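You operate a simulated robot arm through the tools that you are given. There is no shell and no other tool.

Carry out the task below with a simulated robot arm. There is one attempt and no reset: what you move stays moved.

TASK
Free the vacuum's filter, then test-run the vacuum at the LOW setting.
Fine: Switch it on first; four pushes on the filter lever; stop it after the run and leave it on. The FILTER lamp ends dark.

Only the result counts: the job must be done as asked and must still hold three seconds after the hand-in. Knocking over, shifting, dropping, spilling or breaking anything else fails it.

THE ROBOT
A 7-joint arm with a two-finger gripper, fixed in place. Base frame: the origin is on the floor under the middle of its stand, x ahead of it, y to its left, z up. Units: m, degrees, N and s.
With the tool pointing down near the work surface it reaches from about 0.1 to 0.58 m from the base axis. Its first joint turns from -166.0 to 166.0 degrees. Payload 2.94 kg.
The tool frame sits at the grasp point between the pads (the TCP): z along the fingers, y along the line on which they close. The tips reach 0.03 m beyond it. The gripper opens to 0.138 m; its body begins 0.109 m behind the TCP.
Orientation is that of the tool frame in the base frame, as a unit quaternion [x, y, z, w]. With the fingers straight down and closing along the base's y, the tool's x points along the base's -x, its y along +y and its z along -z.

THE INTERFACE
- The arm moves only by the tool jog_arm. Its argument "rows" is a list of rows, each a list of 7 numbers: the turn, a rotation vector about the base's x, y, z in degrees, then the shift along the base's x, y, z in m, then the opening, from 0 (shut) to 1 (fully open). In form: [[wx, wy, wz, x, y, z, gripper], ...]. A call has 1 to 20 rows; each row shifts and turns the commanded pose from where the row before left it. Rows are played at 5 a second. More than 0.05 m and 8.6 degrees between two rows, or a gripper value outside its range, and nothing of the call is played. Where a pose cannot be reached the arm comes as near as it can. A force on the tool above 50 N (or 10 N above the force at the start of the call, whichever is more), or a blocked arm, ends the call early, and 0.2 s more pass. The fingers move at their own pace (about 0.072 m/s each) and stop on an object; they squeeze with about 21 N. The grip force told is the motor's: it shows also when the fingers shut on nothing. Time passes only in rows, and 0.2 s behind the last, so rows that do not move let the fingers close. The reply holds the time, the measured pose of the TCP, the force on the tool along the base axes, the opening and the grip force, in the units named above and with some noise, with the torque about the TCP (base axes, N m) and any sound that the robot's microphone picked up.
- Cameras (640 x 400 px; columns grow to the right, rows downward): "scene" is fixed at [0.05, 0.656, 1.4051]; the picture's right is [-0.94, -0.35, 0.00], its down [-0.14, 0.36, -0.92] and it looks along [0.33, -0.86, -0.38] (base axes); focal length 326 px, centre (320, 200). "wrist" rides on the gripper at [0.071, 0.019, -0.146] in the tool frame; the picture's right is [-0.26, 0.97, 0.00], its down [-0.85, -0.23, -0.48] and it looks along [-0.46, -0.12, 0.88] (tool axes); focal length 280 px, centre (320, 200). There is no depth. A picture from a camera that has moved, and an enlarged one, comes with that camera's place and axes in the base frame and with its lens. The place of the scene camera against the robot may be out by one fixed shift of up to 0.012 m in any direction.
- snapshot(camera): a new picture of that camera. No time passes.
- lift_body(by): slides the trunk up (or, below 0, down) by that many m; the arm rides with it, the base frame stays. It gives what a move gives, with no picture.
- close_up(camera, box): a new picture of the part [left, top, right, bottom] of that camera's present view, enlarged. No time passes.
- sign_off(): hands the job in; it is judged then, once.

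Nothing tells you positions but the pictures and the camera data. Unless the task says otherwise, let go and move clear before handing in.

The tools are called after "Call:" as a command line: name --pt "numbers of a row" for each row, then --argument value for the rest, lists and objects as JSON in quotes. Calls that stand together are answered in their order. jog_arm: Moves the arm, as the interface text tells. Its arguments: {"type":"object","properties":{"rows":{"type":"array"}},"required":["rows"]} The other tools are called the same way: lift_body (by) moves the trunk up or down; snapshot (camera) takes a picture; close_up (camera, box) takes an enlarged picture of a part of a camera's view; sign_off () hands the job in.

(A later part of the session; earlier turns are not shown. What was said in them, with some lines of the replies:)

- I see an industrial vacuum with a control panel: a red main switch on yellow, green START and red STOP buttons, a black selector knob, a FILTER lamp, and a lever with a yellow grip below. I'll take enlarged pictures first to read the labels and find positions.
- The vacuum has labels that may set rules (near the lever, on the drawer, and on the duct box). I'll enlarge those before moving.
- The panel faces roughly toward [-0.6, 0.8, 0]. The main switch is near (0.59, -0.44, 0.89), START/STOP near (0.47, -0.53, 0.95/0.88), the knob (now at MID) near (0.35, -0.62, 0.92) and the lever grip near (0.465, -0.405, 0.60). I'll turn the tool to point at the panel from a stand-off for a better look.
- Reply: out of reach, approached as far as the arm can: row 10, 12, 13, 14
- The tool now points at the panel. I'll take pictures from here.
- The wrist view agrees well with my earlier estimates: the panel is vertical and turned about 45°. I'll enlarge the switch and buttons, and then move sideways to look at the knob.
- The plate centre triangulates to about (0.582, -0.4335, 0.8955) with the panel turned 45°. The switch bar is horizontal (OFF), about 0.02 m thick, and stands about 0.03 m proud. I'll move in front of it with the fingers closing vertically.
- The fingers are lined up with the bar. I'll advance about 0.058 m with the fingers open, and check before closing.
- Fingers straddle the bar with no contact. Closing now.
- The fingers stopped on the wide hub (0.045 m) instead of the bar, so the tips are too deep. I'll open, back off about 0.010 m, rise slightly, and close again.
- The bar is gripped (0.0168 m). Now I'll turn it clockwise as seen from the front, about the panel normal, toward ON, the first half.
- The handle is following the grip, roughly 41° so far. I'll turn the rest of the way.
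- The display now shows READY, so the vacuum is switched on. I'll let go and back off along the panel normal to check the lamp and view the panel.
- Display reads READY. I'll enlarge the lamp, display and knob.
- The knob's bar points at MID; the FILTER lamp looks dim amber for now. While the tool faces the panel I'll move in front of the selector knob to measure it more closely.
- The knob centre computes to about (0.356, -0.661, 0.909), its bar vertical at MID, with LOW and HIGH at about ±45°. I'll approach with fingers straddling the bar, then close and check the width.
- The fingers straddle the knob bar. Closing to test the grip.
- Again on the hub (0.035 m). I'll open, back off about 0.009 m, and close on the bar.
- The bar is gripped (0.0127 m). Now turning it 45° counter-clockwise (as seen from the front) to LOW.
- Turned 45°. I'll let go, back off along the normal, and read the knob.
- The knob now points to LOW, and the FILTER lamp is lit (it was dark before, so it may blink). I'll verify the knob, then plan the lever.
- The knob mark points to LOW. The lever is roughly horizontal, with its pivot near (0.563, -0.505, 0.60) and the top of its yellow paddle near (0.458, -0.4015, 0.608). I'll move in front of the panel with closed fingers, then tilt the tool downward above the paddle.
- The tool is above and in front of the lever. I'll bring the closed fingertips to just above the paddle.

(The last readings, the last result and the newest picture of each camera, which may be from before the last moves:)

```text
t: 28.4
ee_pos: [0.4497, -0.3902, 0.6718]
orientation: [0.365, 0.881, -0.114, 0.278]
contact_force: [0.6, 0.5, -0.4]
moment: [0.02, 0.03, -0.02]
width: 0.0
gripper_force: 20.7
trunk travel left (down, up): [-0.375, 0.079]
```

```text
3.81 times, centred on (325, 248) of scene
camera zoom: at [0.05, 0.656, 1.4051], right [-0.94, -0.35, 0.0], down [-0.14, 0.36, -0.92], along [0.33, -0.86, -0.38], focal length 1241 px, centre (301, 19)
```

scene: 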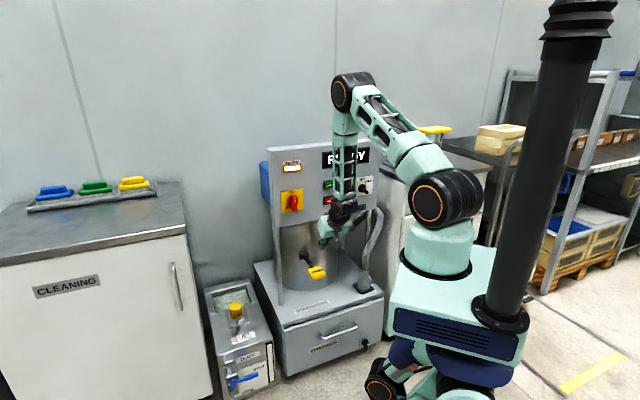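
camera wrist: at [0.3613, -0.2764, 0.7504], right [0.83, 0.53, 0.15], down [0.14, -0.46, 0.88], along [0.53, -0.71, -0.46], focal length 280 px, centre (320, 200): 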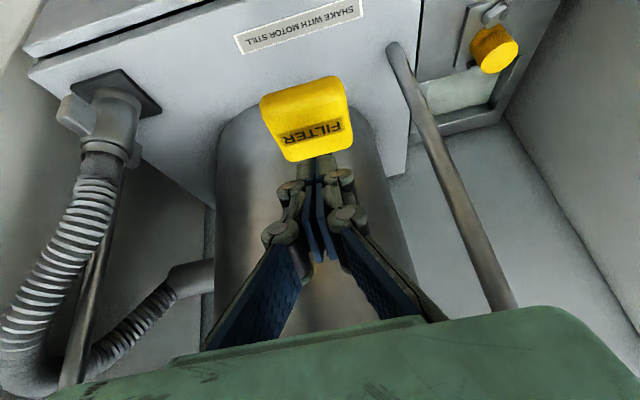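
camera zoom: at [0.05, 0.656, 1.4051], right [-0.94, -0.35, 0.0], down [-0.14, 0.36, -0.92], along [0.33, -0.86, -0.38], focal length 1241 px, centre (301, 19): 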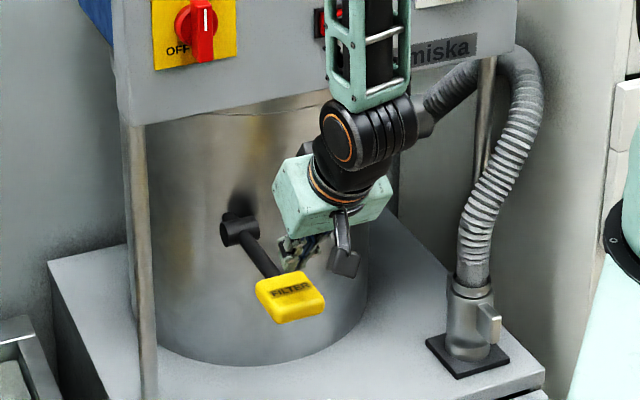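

The fingertips are about 0.05 m directly above the paddle. I'll shift 3 mm sideways to centre and go down in small steps until I feel it.

Call:
jog_arm --pt "0 0 0 -0.003 -0.003 -0.01 0" --pt "0 0 0 0 0 -0.01 0" --pt "0 0 0 0 0 -0.01 0" --pt "0 0 0 0 0 -0.008 0" --pt "0 0 0 0 0 0 0"

Call:
snapshot --camera "wrist"

Call:
close_up --camera "scene" --box '[265, 195, 385, 300]'

```text
t: 29.6
ee_pos: [0.4447, -0.393, 0.6362]
orientation: [0.366, 0.881, -0.115, 0.278]
contact_force: [-0.6, -0.5, 1.1]
moment: [-0.01, 0.02, 0.0]
width: 0.0059
gripper_force: 28.3
trunk travel left (down, up): [-0.375, 0.079]
```

```text
taken
camera wrist: at [0.3573, -0.2795, 0.7133], right [0.83, 0.53, 0.15], down [0.13, -0.46, 0.88], along [0.53, -0.71, -0.46], focal length 280 px, centre (320, 200)
```

wrist: 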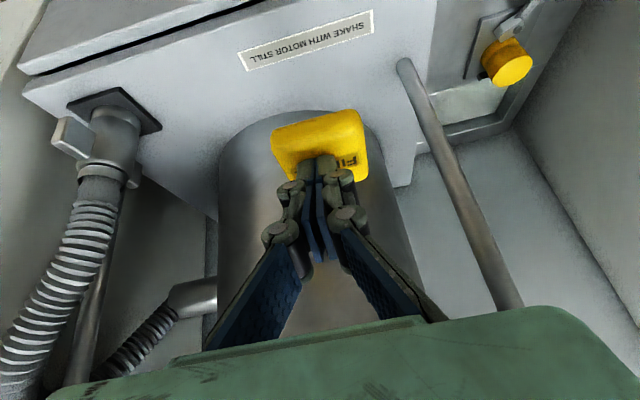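

```text
3.81 times, centred on (325, 248) of scene
camera zoom: at [0.05, 0.656, 1.4051], right [-0.94, -0.35, 0.0], down [-0.14, 0.36, -0.92], along [0.33, -0.86, -0.38], focal length 1241 px, centre (301, 19)
```

zoom: 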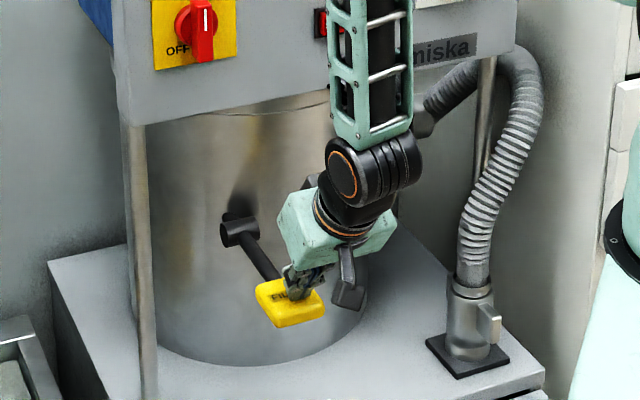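

Contact with the paddle top is at tip height about 0.61. Now I'll push down 0.02 m and watch force and sound.

Call:
jog_arm --pt "0 0 0 0 0 -0.01 0" --pt "0 0 0 0 0 -0.01 0" --pt "0 0 0 0 0 0 0"

Call:
close_up --camera "scene" --box '[265, 195, 385, 300]'

Call:
snapshot --camera "wrist"

```text
t: 30.4
ee_pos: [0.4445, -0.3929, 0.6153]
orientation: [0.366, 0.881, -0.115, 0.278]
contact_force: [-1.3, -1.5, 3.1]
moment: [-0.04, 0.0, -0.01]
width: 0.006
gripper_force: 28.2
trunk travel left (down, up): [-0.375, 0.079]
```

```text
3.81 times, centred on (325, 248) of scene
camera zoom: at [0.05, 0.656, 1.4051], right [-0.94, -0.35, 0.0], down [-0.14, 0.36, -0.92], along [0.33, -0.86, -0.38], focal length 1241 px, centre (301, 19)
```

zoom: 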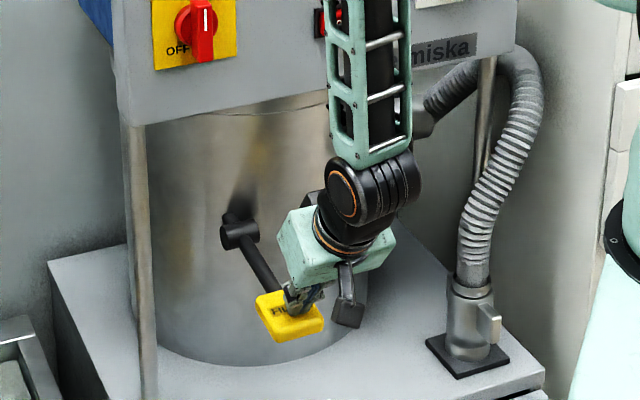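

```text
taken
camera wrist: at [0.3574, -0.2793, 0.6937], right [0.83, 0.53, 0.15], down [0.13, -0.46, 0.88], along [0.53, -0.71, -0.46], focal length 280 px, centre (320, 200)
```

wrist: 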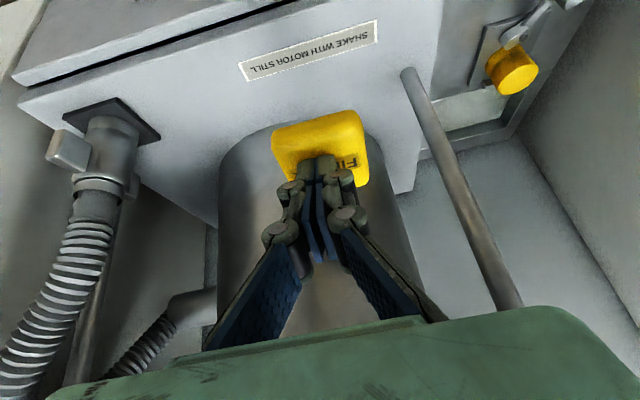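

The lever is following with only about 3 N. I'll push further.

Call:
jog_arm --pt "0 0 0 0.001 -0.001 -0.01 0" --pt "0 0 0 0.001 -0.001 -0.01 0" --pt "0 0 0 0 0 0 0"

Call:
close_up --camera "scene" --box '[265, 195, 385, 300]'

```text
t: 31.2
ee_pos: [0.4447, -0.3948, 0.596]
orientation: [0.366, 0.881, -0.114, 0.277]
contact_force: [-0.5, 0.6, 4.2]
moment: [-0.03, 0.0, 0.0]
width: 0.0059
gripper_force: 28.3
trunk travel left (down, up): [-0.375, 0.079]
```

```text
3.81 times, centred on (325, 248) of scene
camera zoom: at [0.05, 0.656, 1.4051], right [-0.94, -0.35, 0.0], down [-0.14, 0.36, -0.92], along [0.33, -0.86, -0.38], focal length 1241 px, centre (301, 19)
```

zoom: 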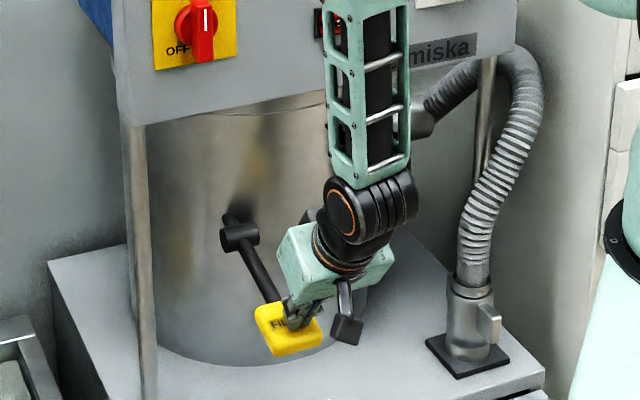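

Spring force is rising gently (about 4 N at 0.04 m of travel). I'll continue to look for an end stop or sound.

Call:
jog_arm --pt "0 0 0 0.002 -0.002 -0.01 0" --pt "0 0 0 0.002 -0.002 -0.01 0" --pt "0 0 0 0 0 0 0"

Call:
close_up --camera "scene" --box '[265, 195, 385, 300]'

Call:
snapshot --camera "wrist"

```text
t: 32.0
ee_pos: [0.4483, -0.3985, 0.5752]
orientation: [0.366, 0.881, -0.114, 0.277]
contact_force: [0.3, 3.6, 3.9]
moment: [0.08, 0.0, 0.01]
width: 0.0058
gripper_force: 28.3
trunk travel left (down, up): [-0.375, 0.079]
```

```text
3.81 times, centred on (325, 248) of scene
camera zoom: at [0.05, 0.656, 1.4051], right [-0.94, -0.35, 0.0], down [-0.14, 0.36, -0.92], along [0.33, -0.86, -0.38], focal length 1241 px, centre (301, 19)
```

zoom: 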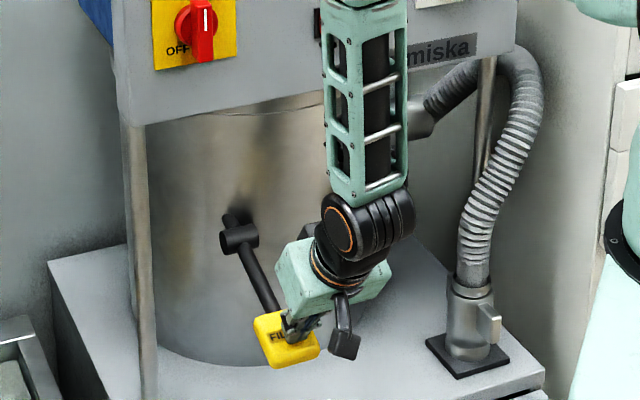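

```text
taken
camera wrist: at [0.3621, -0.2843, 0.6531], right [0.83, 0.53, 0.15], down [0.14, -0.46, 0.88], along [0.53, -0.71, -0.46], focal length 280 px, centre (320, 200)
```

wrist: 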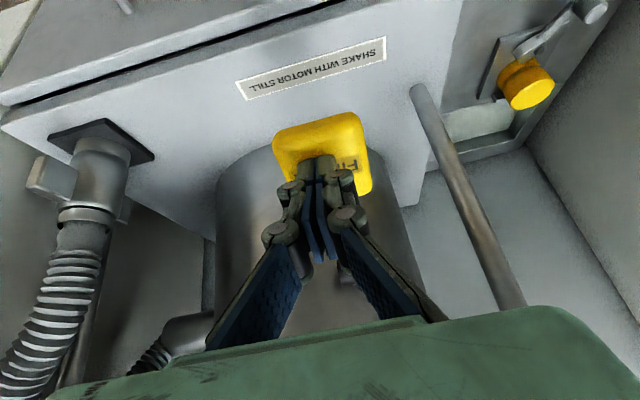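

Still no end stop at about 0.06 m (roughly 24° of swing). I'll continue along the arc.

Call:
jog_arm --pt "0 0 0 0.004 -0.004 -0.01 0" --pt "0 0 0 0.004 -0.004 -0.01 0" --pt "0 0 0 0 0 0 0"

Call:
close_up --camera "scene" --box '[265, 195, 385, 300]'

Call:
snapshot --camera "wrist"

```text
t: 32.5
ee_pos: [0.4511, -0.4009, 0.5704]
orientation: [0.365, 0.881, -0.115, 0.278]
contact_force: [-18.1, 19.4, 41.6]
moment: [0.4, 0.38, -0.01]
width: 0.0059
gripper_force: 28.2
trunk travel left (down, up): [-0.375, 0.079]
stopped in row 2: the force on the tool passed its limit at 65 N (the readings are from after the stop); the commanded pose is now the measured one
```

```text
3.81 times, centred on (325, 248) of scene
camera zoom: at [0.05, 0.656, 1.4051], right [-0.94, -0.35, 0.0], down [-0.14, 0.36, -0.92], along [0.33, -0.86, -0.38], focal length 1241 px, centre (301, 19)
```

zoom: 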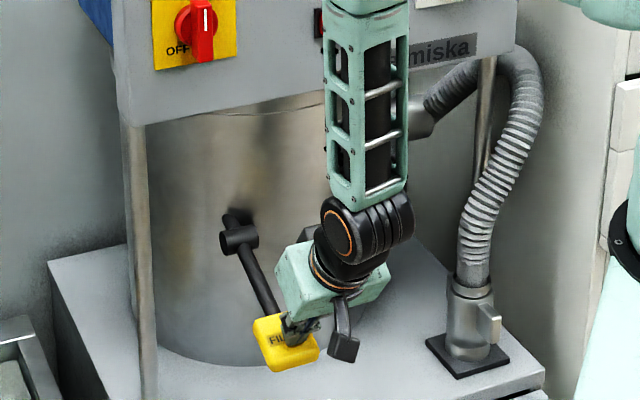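

```text
taken
camera wrist: at [0.3637, -0.2869, 0.6476], right [0.83, 0.53, 0.15], down [0.13, -0.46, 0.88], along [0.54, -0.71, -0.46], focal length 280 px, centre (320, 200)
```

wrist: 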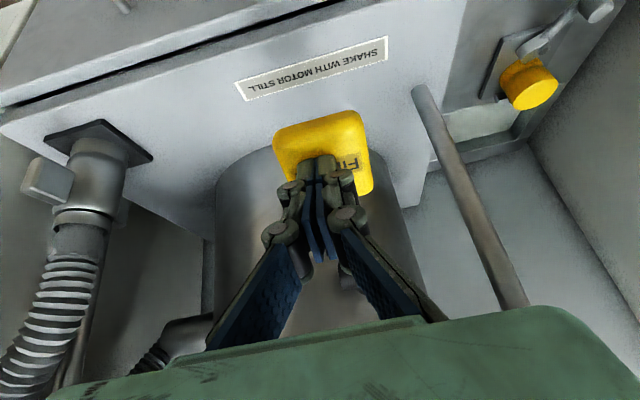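

That was the lever's end stop, at TCP height about 0.571 — one full push. I'll raise clear so that it springs back, and check whether it returned.

Call:
jog_arm --pt "0 0 0 -0.003 0.003 0.015 0" --pt "0 0 0 -0.003 0.004 0.02 0" --pt "0 0 0 0 0 0.02 0" --pt "0 0 0 0 0 0.02 0" --pt "0 0 0 0 0 0.015 0" --pt "0 0 0 0 0 0 0" --pt "0 0 0 0 0 0 0"

Call:
close_up --camera "scene" --box '[265, 195, 385, 300]'

Call:
snapshot --camera "wrist"

Call:
close_up --camera "scene" --box '[265, 135, 395, 220]'

```text
t: 34.1
ee_pos: [0.4453, -0.3957, 0.6561]
orientation: [0.366, 0.882, -0.114, 0.275]
contact_force: [0.0, 0.1, 0.2]
moment: [0.0, -0.01, -0.03]
width: 0.0
gripper_force: 28.2
trunk travel left (down, up): [-0.375, 0.079]
```

```text
3.81 times, centred on (325, 248) of scene
camera zoom: at [0.05, 0.656, 1.4051], right [-0.94, -0.35, 0.0], down [-0.14, 0.36, -0.92], along [0.33, -0.86, -0.38], focal length 1241 px, centre (301, 19)
```

zoom: 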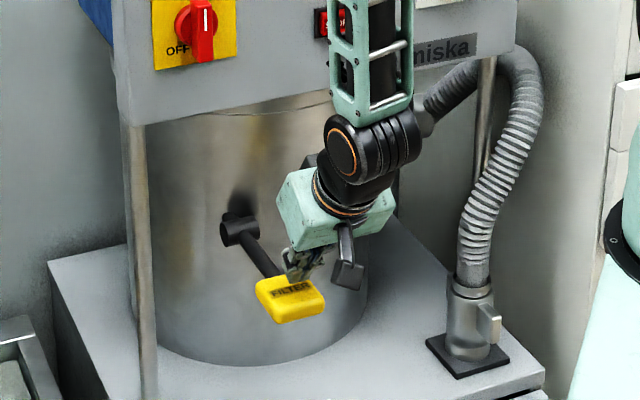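

```text
taken
camera wrist: at [0.359, -0.2817, 0.7341], right [0.83, 0.53, 0.15], down [0.14, -0.47, 0.87], along [0.53, -0.71, -0.46], focal length 280 px, centre (320, 200)
```

wrist: 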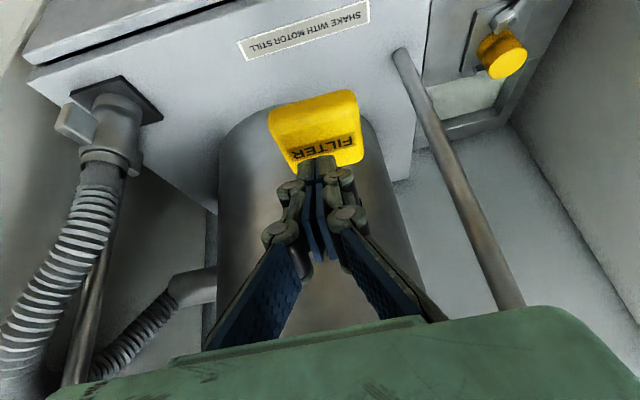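

```text
4.71 times, centred on (330, 178) of scene
camera zoom: at [0.05, 0.656, 1.4051], right [-0.94, -0.35, 0.0], down [-0.14, 0.36, -0.92], along [0.33, -0.86, -0.38], focal length 1533 px, centre (273, 306)
```

zoom: 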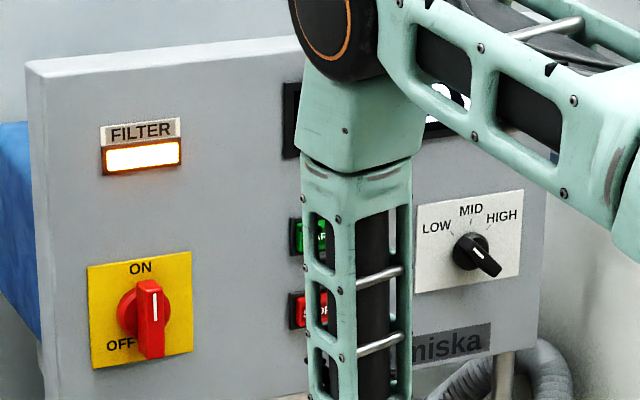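

The lever is back at rest and the lamp is still lit. Second push: down to the stop.

Call:
jog_arm --pt "0 0 0 0 0 -0.02 0" --pt "0 0 0 0 0 -0.02 0" --pt "0 0 0 0.001 -0.001 -0.015 0" --pt "0 0 0 0.002 -0.001 -0.015 0" --pt "0 0 0 0.002 -0.001 -0.012 0" --pt "0 0 0 0 0 -0.003 0" --pt "0 0 0 0 0 0 0"

Call:
close_up --camera "scene" --box '[265, 195, 385, 300]'

```text
t: 35.7
ee_pos: [0.4521, -0.3974, 0.5701]
orientation: [0.366, 0.881, -0.114, 0.277]
contact_force: [-0.2, -1.2, 5.9]
moment: [-0.07, 0.03, -0.02]
width: 0.006
gripper_force: 28.7
trunk travel left (down, up): [-0.375, 0.079]
```

```text
3.81 times, centred on (325, 248) of scene
camera zoom: at [0.05, 0.656, 1.4051], right [-0.94, -0.35, 0.0], down [-0.14, 0.36, -0.92], along [0.33, -0.86, -0.38], focal length 1241 px, centre (301, 19)
```

zoom: 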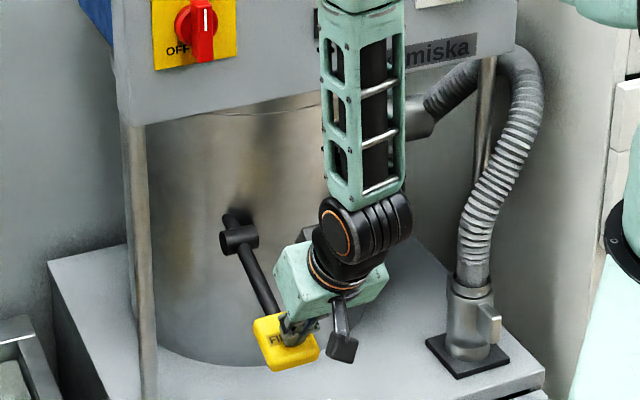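

Close to the stop but still light (6 N). I'll press a few mm more to make it a full push.

Call:
jog_arm --pt "0 0 0 0 0 -0.002 0" --pt "0 0 0 0 0 -0.002 0" --pt "0 0 0 0 0 0 0"

```text
t: 36.5
ee_pos: [0.452, -0.3994, 0.57]
orientation: [0.365, 0.881, -0.114, 0.279]
contact_force: [-5.6, 6.3, 33.2]
moment: [0.02, 0.07, -0.03]
width: 0.0061
gripper_force: 28.4
trunk travel left (down, up): [-0.375, 0.079]
```

Now at the stop (33 N) — second push complete. Raising to let it spring back.

Call:
jog_arm --pt "0 0 0 -0.002 0.001 0.016 0" --pt "0 0 0 -0.002 0.001 0.02 0" --pt "0 0 0 -0.002 0.001 0.02 0" --pt "0 0 0 0 0 0.02 0" --pt "0 0 0 0 0 0.015 0" --pt "0 0 0 0 0 0 0" --pt "0 0 0 0 0 0 0"

Call:
close_up --camera "scene" --box '[265, 135, 395, 300]'

```text
t: 38.1
ee_pos: [0.4447, -0.3959, 0.6562]
orientation: [0.366, 0.882, -0.113, 0.275]
contact_force: [1.1, -0.3, 0.4]
moment: [-0.02, 0.02, 0.02]
width: 0.0
gripper_force: 28.3
trunk travel left (down, up): [-0.375, 0.079]
```

```text
2.42 times, centred on (330, 218) of scene
camera zoom: at [0.05, 0.656, 1.4051], right [-0.94, -0.35, 0.0], down [-0.14, 0.36, -0.92], along [0.33, -0.86, -0.38], focal length 790 px, centre (296, 158)
```

zoom: 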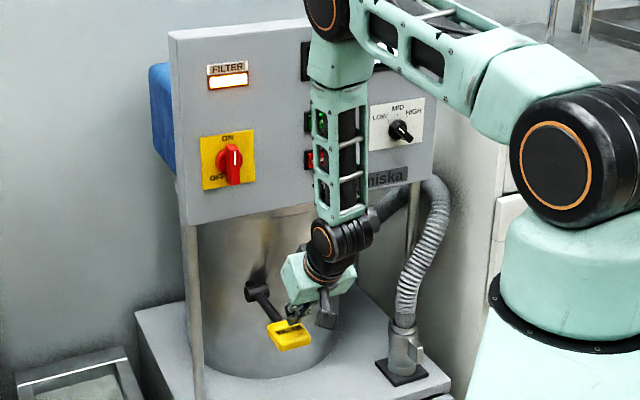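

The lever is back at rest after two pushes; lamp still lit. Third push to the stop.

Call:
jog_arm --pt "0 0 0 0 0 -0.02 0" --pt "0 0 0 0 0 -0.02 0" --pt "0 0 0 0.001 -0.001 -0.015 0" --pt "0 0 0 0.002 -0.001 -0.015 0" --pt "0 0 0 0.002 -0.001 -0.012 0" --pt "0 0 0 0 0 -0.004 0" --pt "0 0 0 0 0 -0.003 0" --pt "0 0 0 0 0 0 0"

```text
t: 39.9
ee_pos: [0.45, -0.3983, 0.57]
orientation: [0.365, 0.881, -0.115, 0.278]
contact_force: [-0.5, 1.0, 14.3]
moment: [-0.01, -0.02, 0.0]
width: 0.006
gripper_force: 28.5
trunk travel left (down, up): [-0.375, 0.079]
```

At the stop (14 N, same height 0.570) — third push complete. Raising.

Call:
jog_arm --pt "0 0 0 -0.002 0.001 0.015 0" --pt "0 0 0 -0.002 0.001 0.02 0" --pt "0 0 0 -0.001 0.001 0.02 0" --pt "0 0 0 0 0 0.02 0" --pt "0 0 0 0 0 0.014 0" --pt "0 0 0 0 0 0 0" --pt "0 0 0 0 0 0 0"

Call:
close_up --camera "scene" --box '[265, 135, 395, 300]'

```text
t: 41.5
ee_pos: [0.4452, -0.3953, 0.6571]
orientation: [0.366, 0.882, -0.114, 0.276]
contact_force: [-0.5, -0.6, 0.5]
moment: [0.0, -0.01, 0.01]
width: 0.0
gripper_force: 28.0
trunk travel left (down, up): [-0.375, 0.079]
```

```text
2.42 times, centred on (330, 218) of scene
camera zoom: at [0.05, 0.656, 1.4051], right [-0.94, -0.35, 0.0], down [-0.14, 0.36, -0.92], along [0.33, -0.86, -0.38], focal length 790 px, centre (296, 158)
```

zoom: 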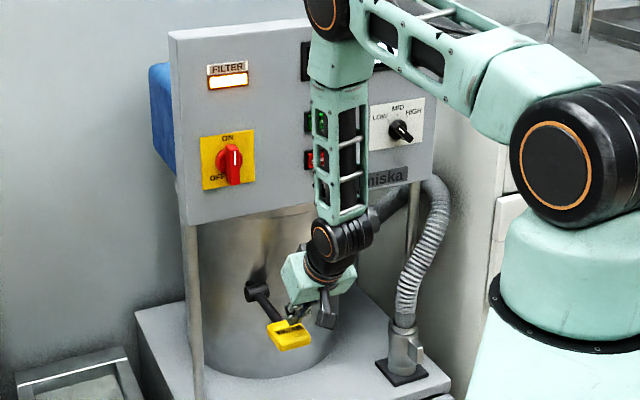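

Lever at rest, three pushes done, lamp still lit. Fourth push to the stop.

Call:
jog_arm --pt "0 0 0 0 0 -0.02 0" --pt "0 0 0 0 0 -0.02 0" --pt "0 0 0 0.001 -0.001 -0.015 0" --pt "0 0 0 0.002 -0.001 -0.015 0" --pt "0 0 0 0.002 -0.001 -0.012 0" --pt "0 0 0 0 0 -0.004 0" --pt "0 0 0 0 0 -0.004 0" --pt "0 0 0 0 0 0 0"

Call:
close_up --camera "scene" --box '[265, 135, 395, 300]'

```text
t: 43.3
ee_pos: [0.4499, -0.3973, 0.5692]
orientation: [0.365, 0.881, -0.115, 0.279]
contact_force: [-1.4, 2.2, 21.0]
moment: [-0.02, -0.02, 0.01]
width: 0.0061
gripper_force: 28.8
trunk travel left (down, up): [-0.375, 0.079]
```

```text
2.42 times, centred on (330, 218) of scene
camera zoom: at [0.05, 0.656, 1.4051], right [-0.94, -0.35, 0.0], down [-0.14, 0.36, -0.92], along [0.33, -0.86, -0.38], focal length 790 px, centre (296, 158)
```

zoom: 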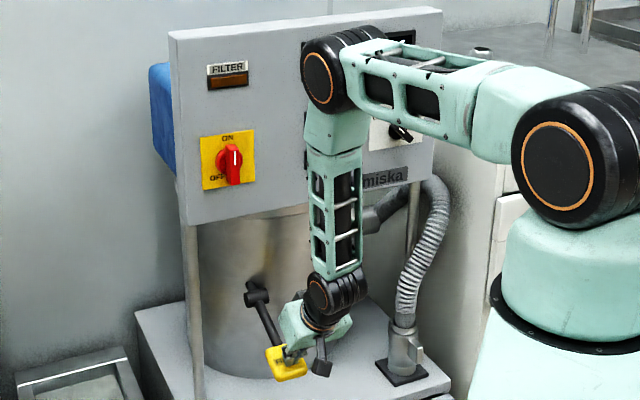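

The FILTER lamp went dark on the fourth push. I'll raise off the lever, withdraw, and confirm that the lamp stays dark.

Call:
jog_arm --pt "0 0 0 -0.002 0.001 0.015 0" --pt "0 0 0 -0.002 0.001 0.02 0" --pt "0 0 0 -0.001 0.001 0.02 0" --pt "0 0 0 0 0 0.02 0" --pt "0 0 0 0 0 0.015 0" --pt "0 0 0 -0.006 0.008 0.028 0" --pt "0 0 0 -0.006 0.008 0.028 0" --pt "0 0 0 -0.006 0.008 0.028 0" --pt "0 0 0 -0.006 0.007 0.027 0" --pt "0 0 0 0 0 0 0"

Call:
close_up --camera "scene" --box '[265, 135, 395, 300]'

```text
t: 45.5
ee_pos: [0.4212, -0.3628, 0.7698]
orientation: [0.364, 0.882, -0.113, 0.277]
contact_force: [0.4, -0.1, -0.2]
moment: [0.02, -0.01, 0.01]
width: 0.0002
gripper_force: 28.4
trunk travel left (down, up): [-0.375, 0.079]
```

```text
2.42 times, centred on (330, 218) of scene
camera zoom: at [0.05, 0.656, 1.4051], right [-0.94, -0.35, 0.0], down [-0.14, 0.36, -0.92], along [0.33, -0.86, -0.38], focal length 790 px, centre (296, 158)
```

zoom: 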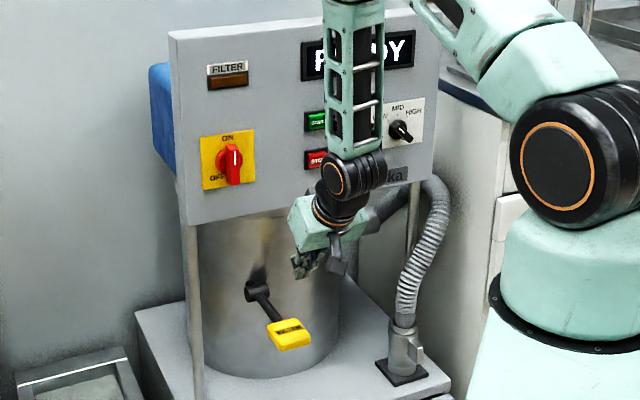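

The lamp stays dark and the lever is back at rest. Now I'll turn the tool back to face the panel, in front of START.

Call:
jog_arm --pt "-5.556 -5.556 0 -0.0046 -0.015 0.0249 0" --pt "-5.556 -5.556 0 -0.0046 -0.015 0.0249 0" --pt "-5.556 -5.556 0 -0.0046 -0.015 0.0249 0" --pt "-5.556 -5.556 0 -0.0046 -0.015 0.0249 0" --pt "-5.556 -5.556 0 -0.0046 -0.015 0.0249 0" --pt "-5.556 -5.556 0 -0.0046 -0.015 0.0249 0" --pt "-5.556 -5.556 0 -0.0046 -0.015 0.0249 0" --pt "0 0 0 0 0 0 0"

Call:
snapshot --camera "wrist"

Call:
close_up --camera "scene" --box '[265, 135, 395, 220]'

```text
t: 47.3
ee_pos: [0.3885, -0.4697, 0.9432]
orientation: [0.27, 0.654, -0.269, 0.653]
contact_force: [-0.1, -0.2, -0.1]
moment: [0.02, 0.06, 0.01]
width: 0.0
gripper_force: 28.0
trunk travel left (down, up): [-0.375, 0.079]
```

```text
taken
camera wrist: at [0.2983, -0.3523, 0.8715], right [0.68, 0.68, 0.26], down [-0.5, 0.17, 0.85], along [0.53, -0.71, 0.46], focal length 280 px, centre (320, 200)
```

wrist: 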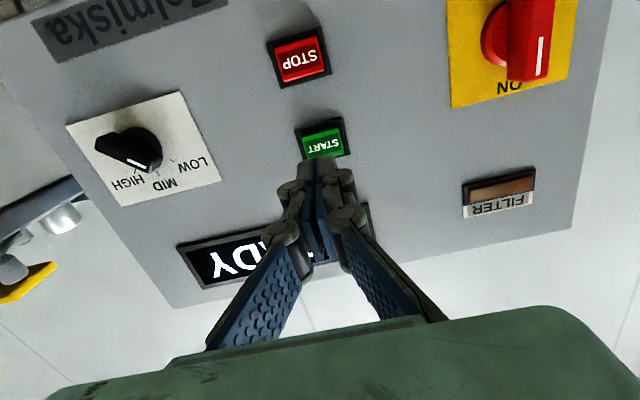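

```text
4.71 times, centred on (330, 178) of scene
camera zoom: at [0.05, 0.656, 1.4051], right [-0.94, -0.35, 0.0], down [-0.14, 0.36, -0.92], along [0.33, -0.86, -0.38], focal length 1533 px, centre (273, 306)
```

zoom: 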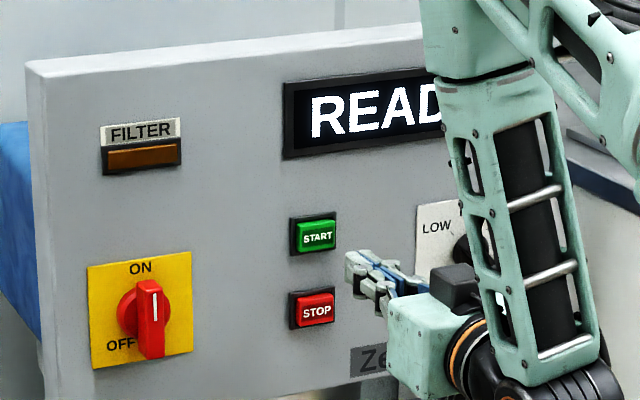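

The fingertips line up with START (0.461, -0.539, 0.944), about 0.07 m away. I'll approach to nearly touching.

Call:
jog_arm --pt "0 0 0 0.0156 -0.0126 0.0003 0" --pt "0 0 0 0.0141 -0.0141 0.0003 0" --pt "0 0 0 0.0141 -0.0141 0.0002 0" --pt "0 0 0 0 0 0 0"

Call:
snapshot --camera "wrist"

Call:
close_up --camera "scene" --box '[305, 165, 365, 215]'

```text
t: 48.3
ee_pos: [0.4322, -0.5108, 0.9417]
orientation: [0.27, 0.655, -0.269, 0.653]
contact_force: [0.2, -1.1, 0.7]
moment: [0.0, 0.0, 0.01]
width: 0.0001
gripper_force: 28.6
trunk travel left (down, up): [-0.375, 0.079]
```

```text
taken
camera wrist: at [0.3423, -0.3937, 0.8712], right [0.68, 0.68, 0.26], down [-0.5, 0.17, 0.85], along [0.53, -0.71, 0.46], focal length 280 px, centre (320, 200)
```

wrist: 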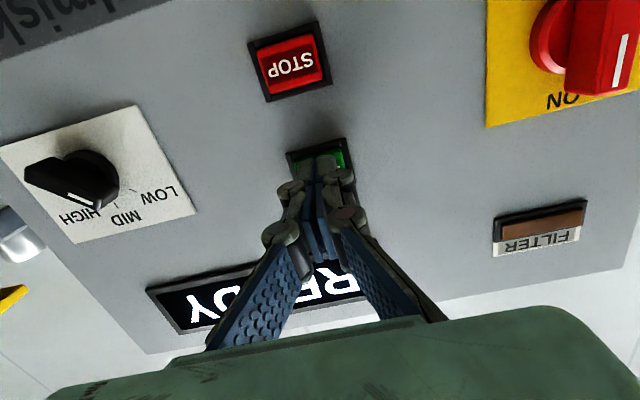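

```text
8.00 times, centred on (335, 190) of scene
camera zoom: at [0.05, 0.656, 1.4051], right [-0.94, -0.35, 0.0], down [-0.14, 0.36, -0.92], along [0.33, -0.86, -0.38], focal length 2606 px, centre (200, 280)
```

zoom: 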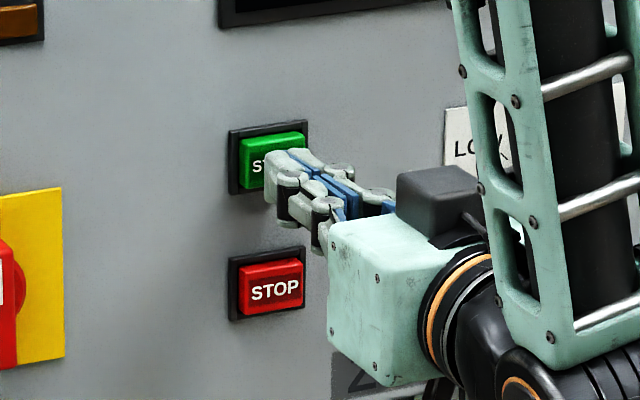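

The fingertips are just in front of START. Pressing slowly now.

Call:
jog_arm --pt "0 0 0 0.0028 -0.0028 0.0005 0" --pt "0 0 0 0.0028 -0.0028 0 0" --pt "0 0 0 0.0028 -0.0028 0 0"

Call:
close_up --camera "scene" --box '[265, 135, 395, 220]'

```text
t: 49.1
ee_pos: [0.4404, -0.5174, 0.9428]
orientation: [0.271, 0.655, -0.269, 0.653]
contact_force: [-2.4, 3.5, 1.3]
moment: [-0.04, -0.01, 0.02]
width: 0.006
gripper_force: 28.4
trunk travel left (down, up): [-0.375, 0.079]
heard: click
```

```text
4.71 times, centred on (330, 178) of scene
camera zoom: at [0.05, 0.656, 1.4051], right [-0.94, -0.35, 0.0], down [-0.14, 0.36, -0.92], along [0.33, -0.86, -0.38], focal length 1533 px, centre (273, 306)
```

zoom: 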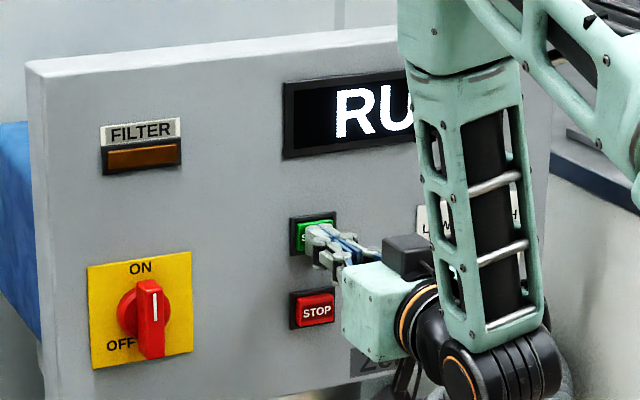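

A click, and the display reads "RU…" (RUN). I'll back off, and watch the display during the run.

Call:
jog_arm --pt "0 0 0 -0.0141 0.0141 0 0" --pt "0 0 0 -0.0141 0.0141 0 0" --pt "0 0 0 -0.0106 0.0106 0 0" --pt "0 0 0 0 0 0 0"

Call:
snapshot --camera "wrist"

Call:
close_up --camera "scene" --box '[265, 135, 395, 220]'

```text
t: 50.1
ee_pos: [0.4019, -0.4774, 0.9428]
orientation: [0.271, 0.654, -0.269, 0.652]
contact_force: [-0.7, 0.5, 0.0]
moment: [0.02, 0.01, -0.01]
width: 0.0001
gripper_force: 28.3
trunk travel left (down, up): [-0.375, 0.079]
```

```text
taken
camera wrist: at [0.311, -0.3607, 0.8721], right [0.68, 0.68, 0.26], down [-0.5, 0.17, 0.85], along [0.54, -0.71, 0.46], focal length 280 px, centre (320, 200)
```

wrist: 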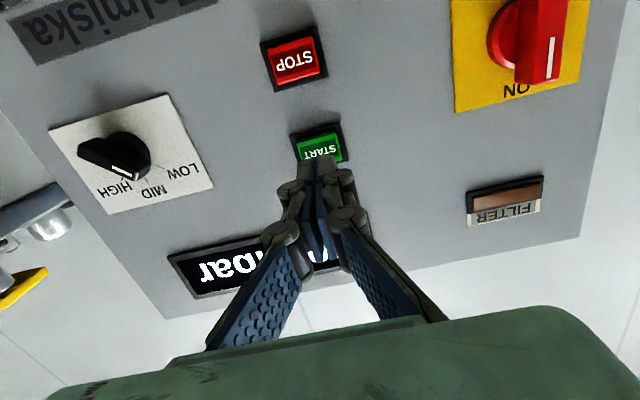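

```text
4.71 times, centred on (330, 178) of scene
camera zoom: at [0.05, 0.656, 1.4051], right [-0.94, -0.35, 0.0], down [-0.14, 0.36, -0.92], along [0.33, -0.86, -0.38], focal length 1533 px, centre (273, 306)
```

zoom: 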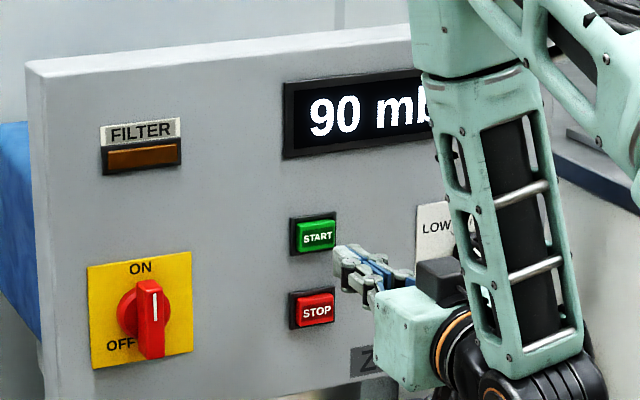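

The display shows 90 mbar while running at LOW, lamp dark. I'll move in front of STOP and let it run a little, watching the display.

Call:
jog_arm --pt "0 0 0 -0.0006 -0.0006 -0.0345 0" --pt "0 0 0 -0.0006 -0.0006 -0.0345 0" --pt "0 0 0 0 0 0 0" --pt "0 0 0 0 0 0 0"

Call:
close_up --camera "scene" --box '[265, 135, 395, 220]'

Call:
snapshot --camera "wrist"

```text
t: 51.1
ee_pos: [0.4005, -0.48, 0.8737]
orientation: [0.271, 0.655, -0.269, 0.652]
contact_force: [0.0, -0.7, -0.2]
moment: [0.0, 0.0, 0.0]
width: 0.0001
gripper_force: 28.3
trunk travel left (down, up): [-0.375, 0.079]
```

```text
4.71 times, centred on (330, 178) of scene
camera zoom: at [0.05, 0.656, 1.4051], right [-0.94, -0.35, 0.0], down [-0.14, 0.36, -0.92], along [0.33, -0.86, -0.38], focal length 1533 px, centre (273, 306)
```

zoom: 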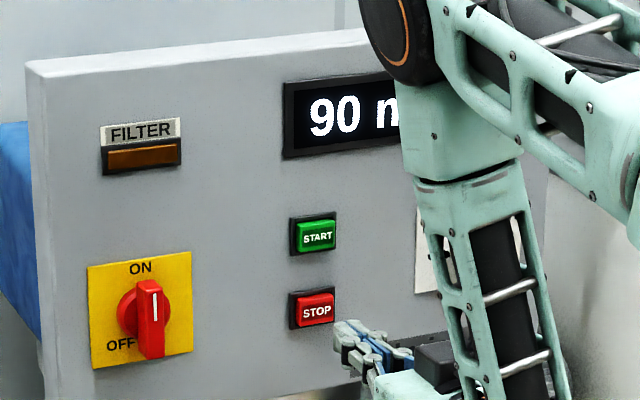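

```text
taken
camera wrist: at [0.3103, -0.3626, 0.8025], right [0.68, 0.68, 0.26], down [-0.5, 0.17, 0.85], along [0.53, -0.71, 0.46], focal length 280 px, centre (320, 200)
```

wrist: 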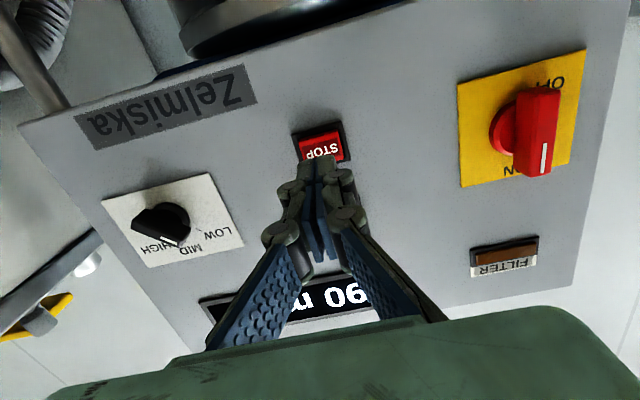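

Aligned with STOP; the reading is still 90 mbar. I'll let it run a few more seconds.

Call:
jog_arm --pt "0 0 0 0 0 0 0" --pt "0 0 0 0 0 0 0" --pt "0 0 0 0 0 0 0" --pt "0 0 0 0 0 0 0" --pt "0 0 0 0 0 0 0" --pt "0 0 0 0 0 0 0" --pt "0 0 0 0 0 0 0" --pt "0 0 0 0 0 0 0" --pt "0 0 0 0 0 0 0" --pt "0 0 0 0 0 0 0" --pt "0 0 0 0 0 0 0" --pt "0 0 0 0 0 0 0" --pt "0 0 0 0 0 0 0" --pt "0 0 0 0 0 0 0" --pt "0 0 0 0 0 0 0" --pt "0 0 0 0 0 0 0" --pt "0 0 0 0 0 0 0" --pt "0 0 0 0 0 0 0" --pt "0 0 0 0 0 0 0" --pt "0 0 0 0 0 0 0"

Call:
close_up --camera "scene" --box '[265, 135, 395, 220]'

```text
t: 55.3
ee_pos: [0.4007, -0.4794, 0.8742]
orientation: [0.271, 0.655, -0.269, 0.652]
contact_force: [0.8, 0.4, 0.6]
moment: [0.04, 0.01, -0.01]
width: 0.0
gripper_force: 28.2
trunk travel left (down, up): [-0.375, 0.079]
```

```text
4.71 times, centred on (330, 178) of scene
camera zoom: at [0.05, 0.656, 1.4051], right [-0.94, -0.35, 0.0], down [-0.14, 0.36, -0.92], along [0.33, -0.86, -0.38], focal length 1533 px, centre (273, 306)
```

zoom: 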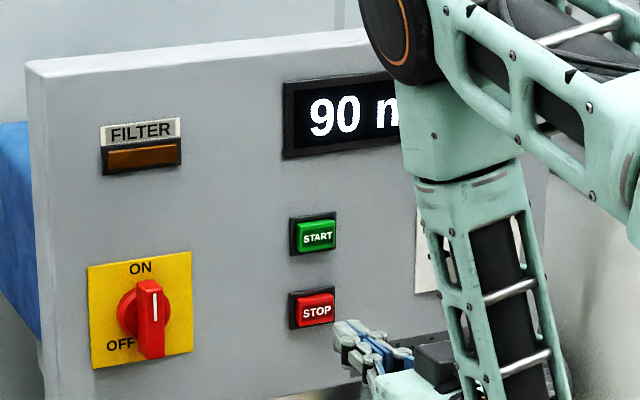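

The run has been steady at 90 mbar for over 6 s with the lamp dark. Now I'll press STOP.

Call:
jog_arm --pt "0 0 0 0 0 0 0" --pt "0 0 0 0 0 0 0" --pt "0 0 0 0 0 0 0" --pt "0 0 0 0 0 0 0" --pt "0 0 0 0 0 0 0" --pt "0 0 0 0 0 0 0" --pt "0 0 0 0.0104 -0.0104 0 0" --pt "0 0 0 0.0104 -0.0104 0 0" --pt "0 0 0 0.0104 -0.0104 0 0" --pt "0 0 0 0.0028 -0.0028 0 0" --pt "0 0 0 0.0028 -0.0028 0 0" --pt "0 0 0 0 0 0 0"

Call:
close_up --camera "scene" --box '[265, 135, 395, 220]'

```text
t: 57.9
ee_pos: [0.4363, -0.5168, 0.8742]
orientation: [0.271, 0.655, -0.269, 0.653]
contact_force: [-0.6, 1.5, -0.8]
moment: [0.01, -0.02, 0.01]
width: 0.0062
gripper_force: 28.4
trunk travel left (down, up): [-0.375, 0.079]
```

```text
4.71 times, centred on (330, 178) of scene
camera zoom: at [0.05, 0.656, 1.4051], right [-0.94, -0.35, 0.0], down [-0.14, 0.36, -0.92], along [0.33, -0.86, -0.38], focal length 1533 px, centre (273, 306)
```

zoom: 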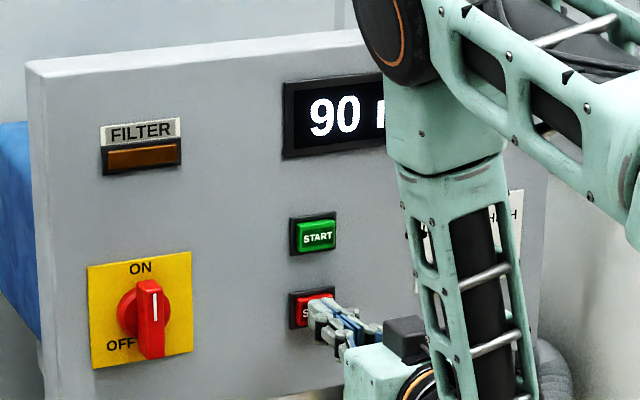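

The tips are touching STOP (about 1.5 N) but it hasn't clicked yet. I'll press a few mm further.

Call:
jog_arm --pt "0 0 0 0.002 -0.002 0 0" --pt "0 0 0 0.002 -0.002 0 0"

Call:
close_up --camera "scene" --box '[265, 135, 395, 220]'

```text
t: 58.5
ee_pos: [0.44, -0.5196, 0.8741]
orientation: [0.271, 0.654, -0.27, 0.653]
contact_force: [-8.8, 10.1, 3.2]
moment: [-0.08, -0.06, 0.03]
width: 0.0062
gripper_force: 28.1
trunk travel left (down, up): [-0.375, 0.079]
heard: click
```

```text
4.71 times, centred on (330, 178) of scene
camera zoom: at [0.05, 0.656, 1.4051], right [-0.94, -0.35, 0.0], down [-0.14, 0.36, -0.92], along [0.33, -0.86, -0.38], focal length 1533 px, centre (273, 306)
```

zoom: 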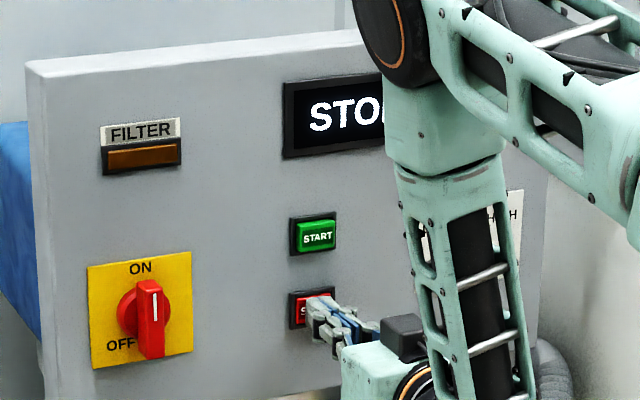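

A click, and the display reads STOP. I'll back well away from the panel and check the final state.

Call:
jog_arm --pt "0 0 0 -0.0141 0.0141 0 0" --pt "0 0 0 -0.0212 0.0212 0 0" --pt "0 0 0 -0.0212 0.0212 0 0" --pt "0 0 0 -0.0212 0.0212 0.01 0" --pt "0 0 0 -0.01 0.02 0.01 0.2" --pt "0 0 0 0 0 0 0.2" --pt "0 0 0 0 0 0 0.2" --pt "0 0 0 0 0 0 0.2" --pt "0 0 0 0 0 0 0.2" --pt "0 0 0 0 0 0 0.2"

Call:
snapshot --camera "wrist"

Call:
snapshot --camera "scene"

Call:
close_up --camera "scene" --box '[265, 135, 395, 220]'

```text
t: 60.7
ee_pos: [0.3524, -0.4232, 0.8946]
orientation: [0.272, 0.655, -0.269, 0.652]
contact_force: [0.3, 0.4, 0.8]
moment: [-0.03, 0.0, 0.0]
width: 0.0277
gripper_force: 0.0
trunk travel left (down, up): [-0.375, 0.079]
```

```text
taken
camera wrist: at [0.263, -0.3062, 0.8234], right [0.68, 0.68, 0.26], down [-0.5, 0.17, 0.85], along [0.54, -0.71, 0.46], focal length 280 px, centre (320, 200)
```

wrist: 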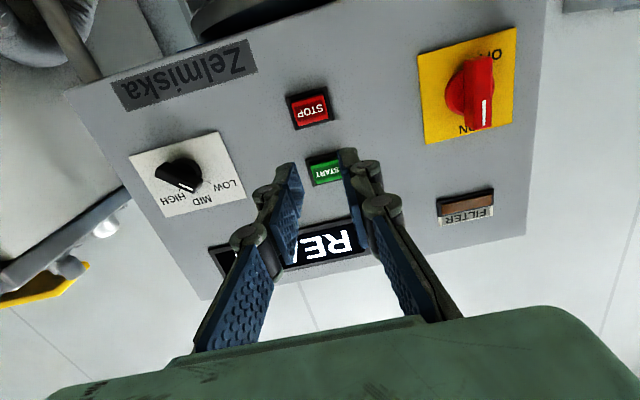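

```text
taken
```

scene: 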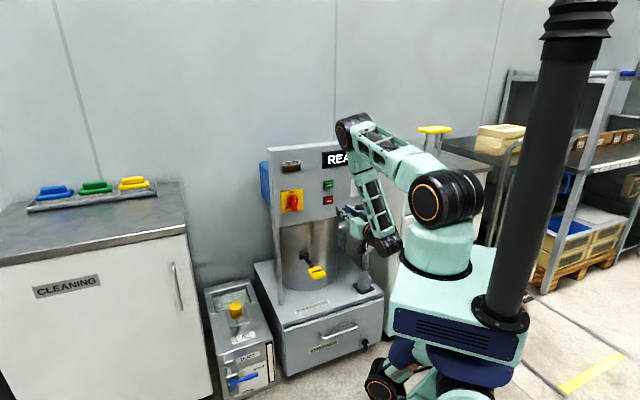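

```text
4.71 times, centred on (330, 178) of scene
camera zoom: at [0.05, 0.656, 1.4051], right [-0.94, -0.35, 0.0], down [-0.14, 0.36, -0.92], along [0.33, -0.86, -0.38], focal length 1533 px, centre (273, 306)
```

zoom: 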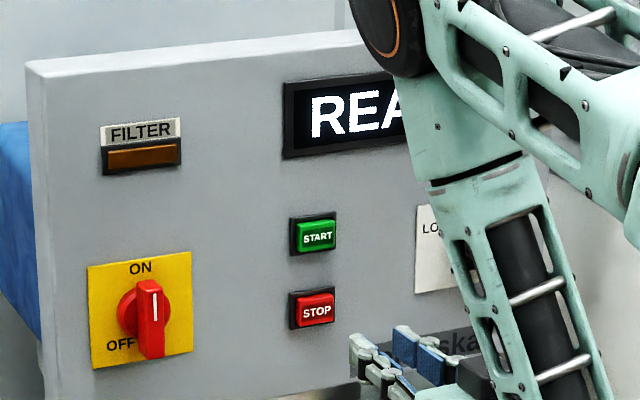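

The display is back to READY, the switch is ON, the knob is at LOW and the lamp is dark. The lamp came on with a delay earlier, so I'll wait several seconds and check again before handing in.

Call:
jog_arm --pt "0 0 0 0 0 0 0.2" --pt "0 0 0 0 0 0 0.2" --pt "0 0 0 0 0 0 0.2" --pt "0 0 0 0 0 0 0.2" --pt "0 0 0 0 0 0 0.2" --pt "0 0 0 0 0 0 0.2" --pt "0 0 0 0 0 0 0.2" --pt "0 0 0 0 0 0 0.2" --pt "0 0 0 0 0 0 0.2" --pt "0 0 0 0 0 0 0.2" --pt "0 0 0 0 0 0 0.2" --pt "0 0 0 0 0 0 0.2" --pt "0 0 0 0 0 0 0.2" --pt "0 0 0 0 0 0 0.2" --pt "0 0 0 0 0 0 0.2" --pt "0 0 0 0 0 0 0.2" --pt "0 0 0 0 0 0 0.2" --pt "0 0 0 0 0 0 0.2" --pt "0 0 0 0 0 0 0.2" --pt "0 0 0 0 0 0 0.2"

Call:
jog_arm --pt "0 0 0 0 0 0 0.2" --pt "0 0 0 0 0 0 0.2" --pt "0 0 0 0 0 0 0.2" --pt "0 0 0 0 0 0 0.2" --pt "0 0 0 0 0 0 0.2" --pt "0 0 0 0 0 0 0.2" --pt "0 0 0 0 0 0 0.2" --pt "0 0 0 0 0 0 0.2" --pt "0 0 0 0 0 0 0.2" --pt "0 0 0 0 0 0 0.2" --pt "0 0 0 0 0 0 0.2" --pt "0 0 0 0 0 0 0.2" --pt "0 0 0 0 0 0 0.2" --pt "0 0 0 0 0 0 0.2" --pt "0 0 0 0 0 0 0.2" --pt "0 0 0 0 0 0 0.2" --pt "0 0 0 0 0 0 0.2" --pt "0 0 0 0 0 0 0.2" --pt "0 0 0 0 0 0 0.2" --pt "0 0 0 0 0 0 0.2"

Call:
snapshot --camera "wrist"

Call:
close_up --camera "scene" --box '[265, 135, 395, 300]'

Call:
close_up --camera "wrist" --box '[110, 120, 260, 230]'

```text
t: 64.9
ee_pos: [0.3534, -0.4228, 0.8954]
orientation: [0.272, 0.654, -0.27, 0.652]
contact_force: [-0.7, -0.7, 0.4]
moment: [0.03, -0.05, -0.04]
width: 0.0278
gripper_force: 0.0
trunk travel left (down, up): [-0.375, 0.079]
```

```text
t: 69.1
ee_pos: [0.3538, -0.4228, 0.8952]
orientation: [0.271, 0.654, -0.269, 0.653]
contact_force: [-0.2, 0.0, 0.0]
moment: [-0.02, 0.01, 0.0]
width: 0.0277
gripper_force: 0.1
trunk travel left (down, up): [-0.375, 0.079]
```

```text
taken
camera wrist: at [0.263, -0.3062, 0.8234], right [0.68, 0.68, 0.26], down [-0.5, 0.17, 0.85], along [0.54, -0.71, 0.46], focal length 280 px, centre (320, 200)
```

wrist: 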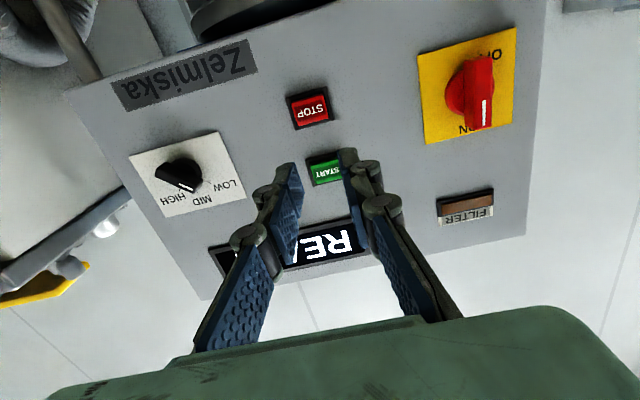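

```text
2.42 times, centred on (330, 218) of scene
camera zoom: at [0.05, 0.656, 1.4051], right [-0.94, -0.35, 0.0], down [-0.14, 0.36, -0.92], along [0.33, -0.86, -0.38], focal length 790 px, centre (296, 158)
```

zoom: 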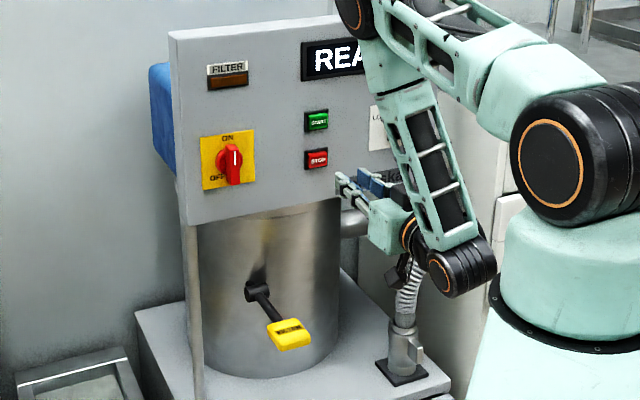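

```text
3.64 times, centred on (185, 175) of wrist
camera zoom: at [0.263, -0.3062, 0.8234], right [0.68, 0.68, 0.26], down [-0.5, 0.17, 0.85], along [0.54, -0.71, 0.46], focal length 1020 px, centre (811, 291)
```

zoom: 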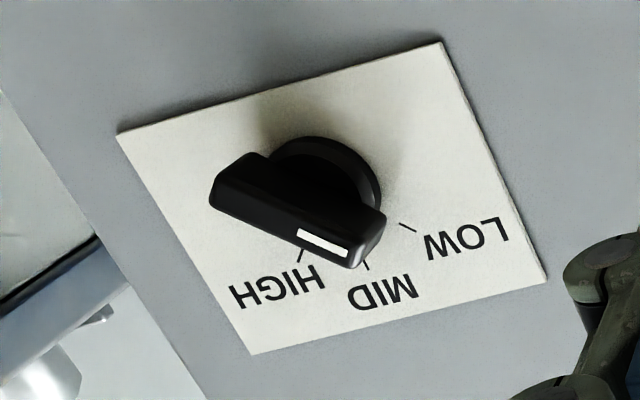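

More than 10 s after STOP, the switch is ON, the display reads READY, the knob points along the LOW tick, the FILTER lamp is dark, the lever is at rest and the gripper is clear of everything. I'm handing in.

Call:
sign_off

```text
The job is handed in.
```

The filter is freed and the vacuum has been test-run at LOW; the job is handed in, but the reply didn't say how it was judged.

- **Switch-on:** I turned the red main switch to ON first, and the display read READY.
- **Filter lever:** I gave it four full pushes, each to the end stop, with the motor still. The FILTER lamp was lit during the pushes and went dark on the fourth.
- **Test run:** With the knob turned from MID to LOW, I pressed START. It ran for about 9 s, showing 90 mbar whenever I checked. You gave no run time, so I chose that length.
- **Stop:** I pressed STOP and left the main switch at ON. More than 10 s later the display read READY, the lamp was still dark, and the gripper was clear of the panel.

My grips on the switch and on the knob first closed on the hub, so I backed off and gripped the bar both times. Nothing was shifted or knocked.
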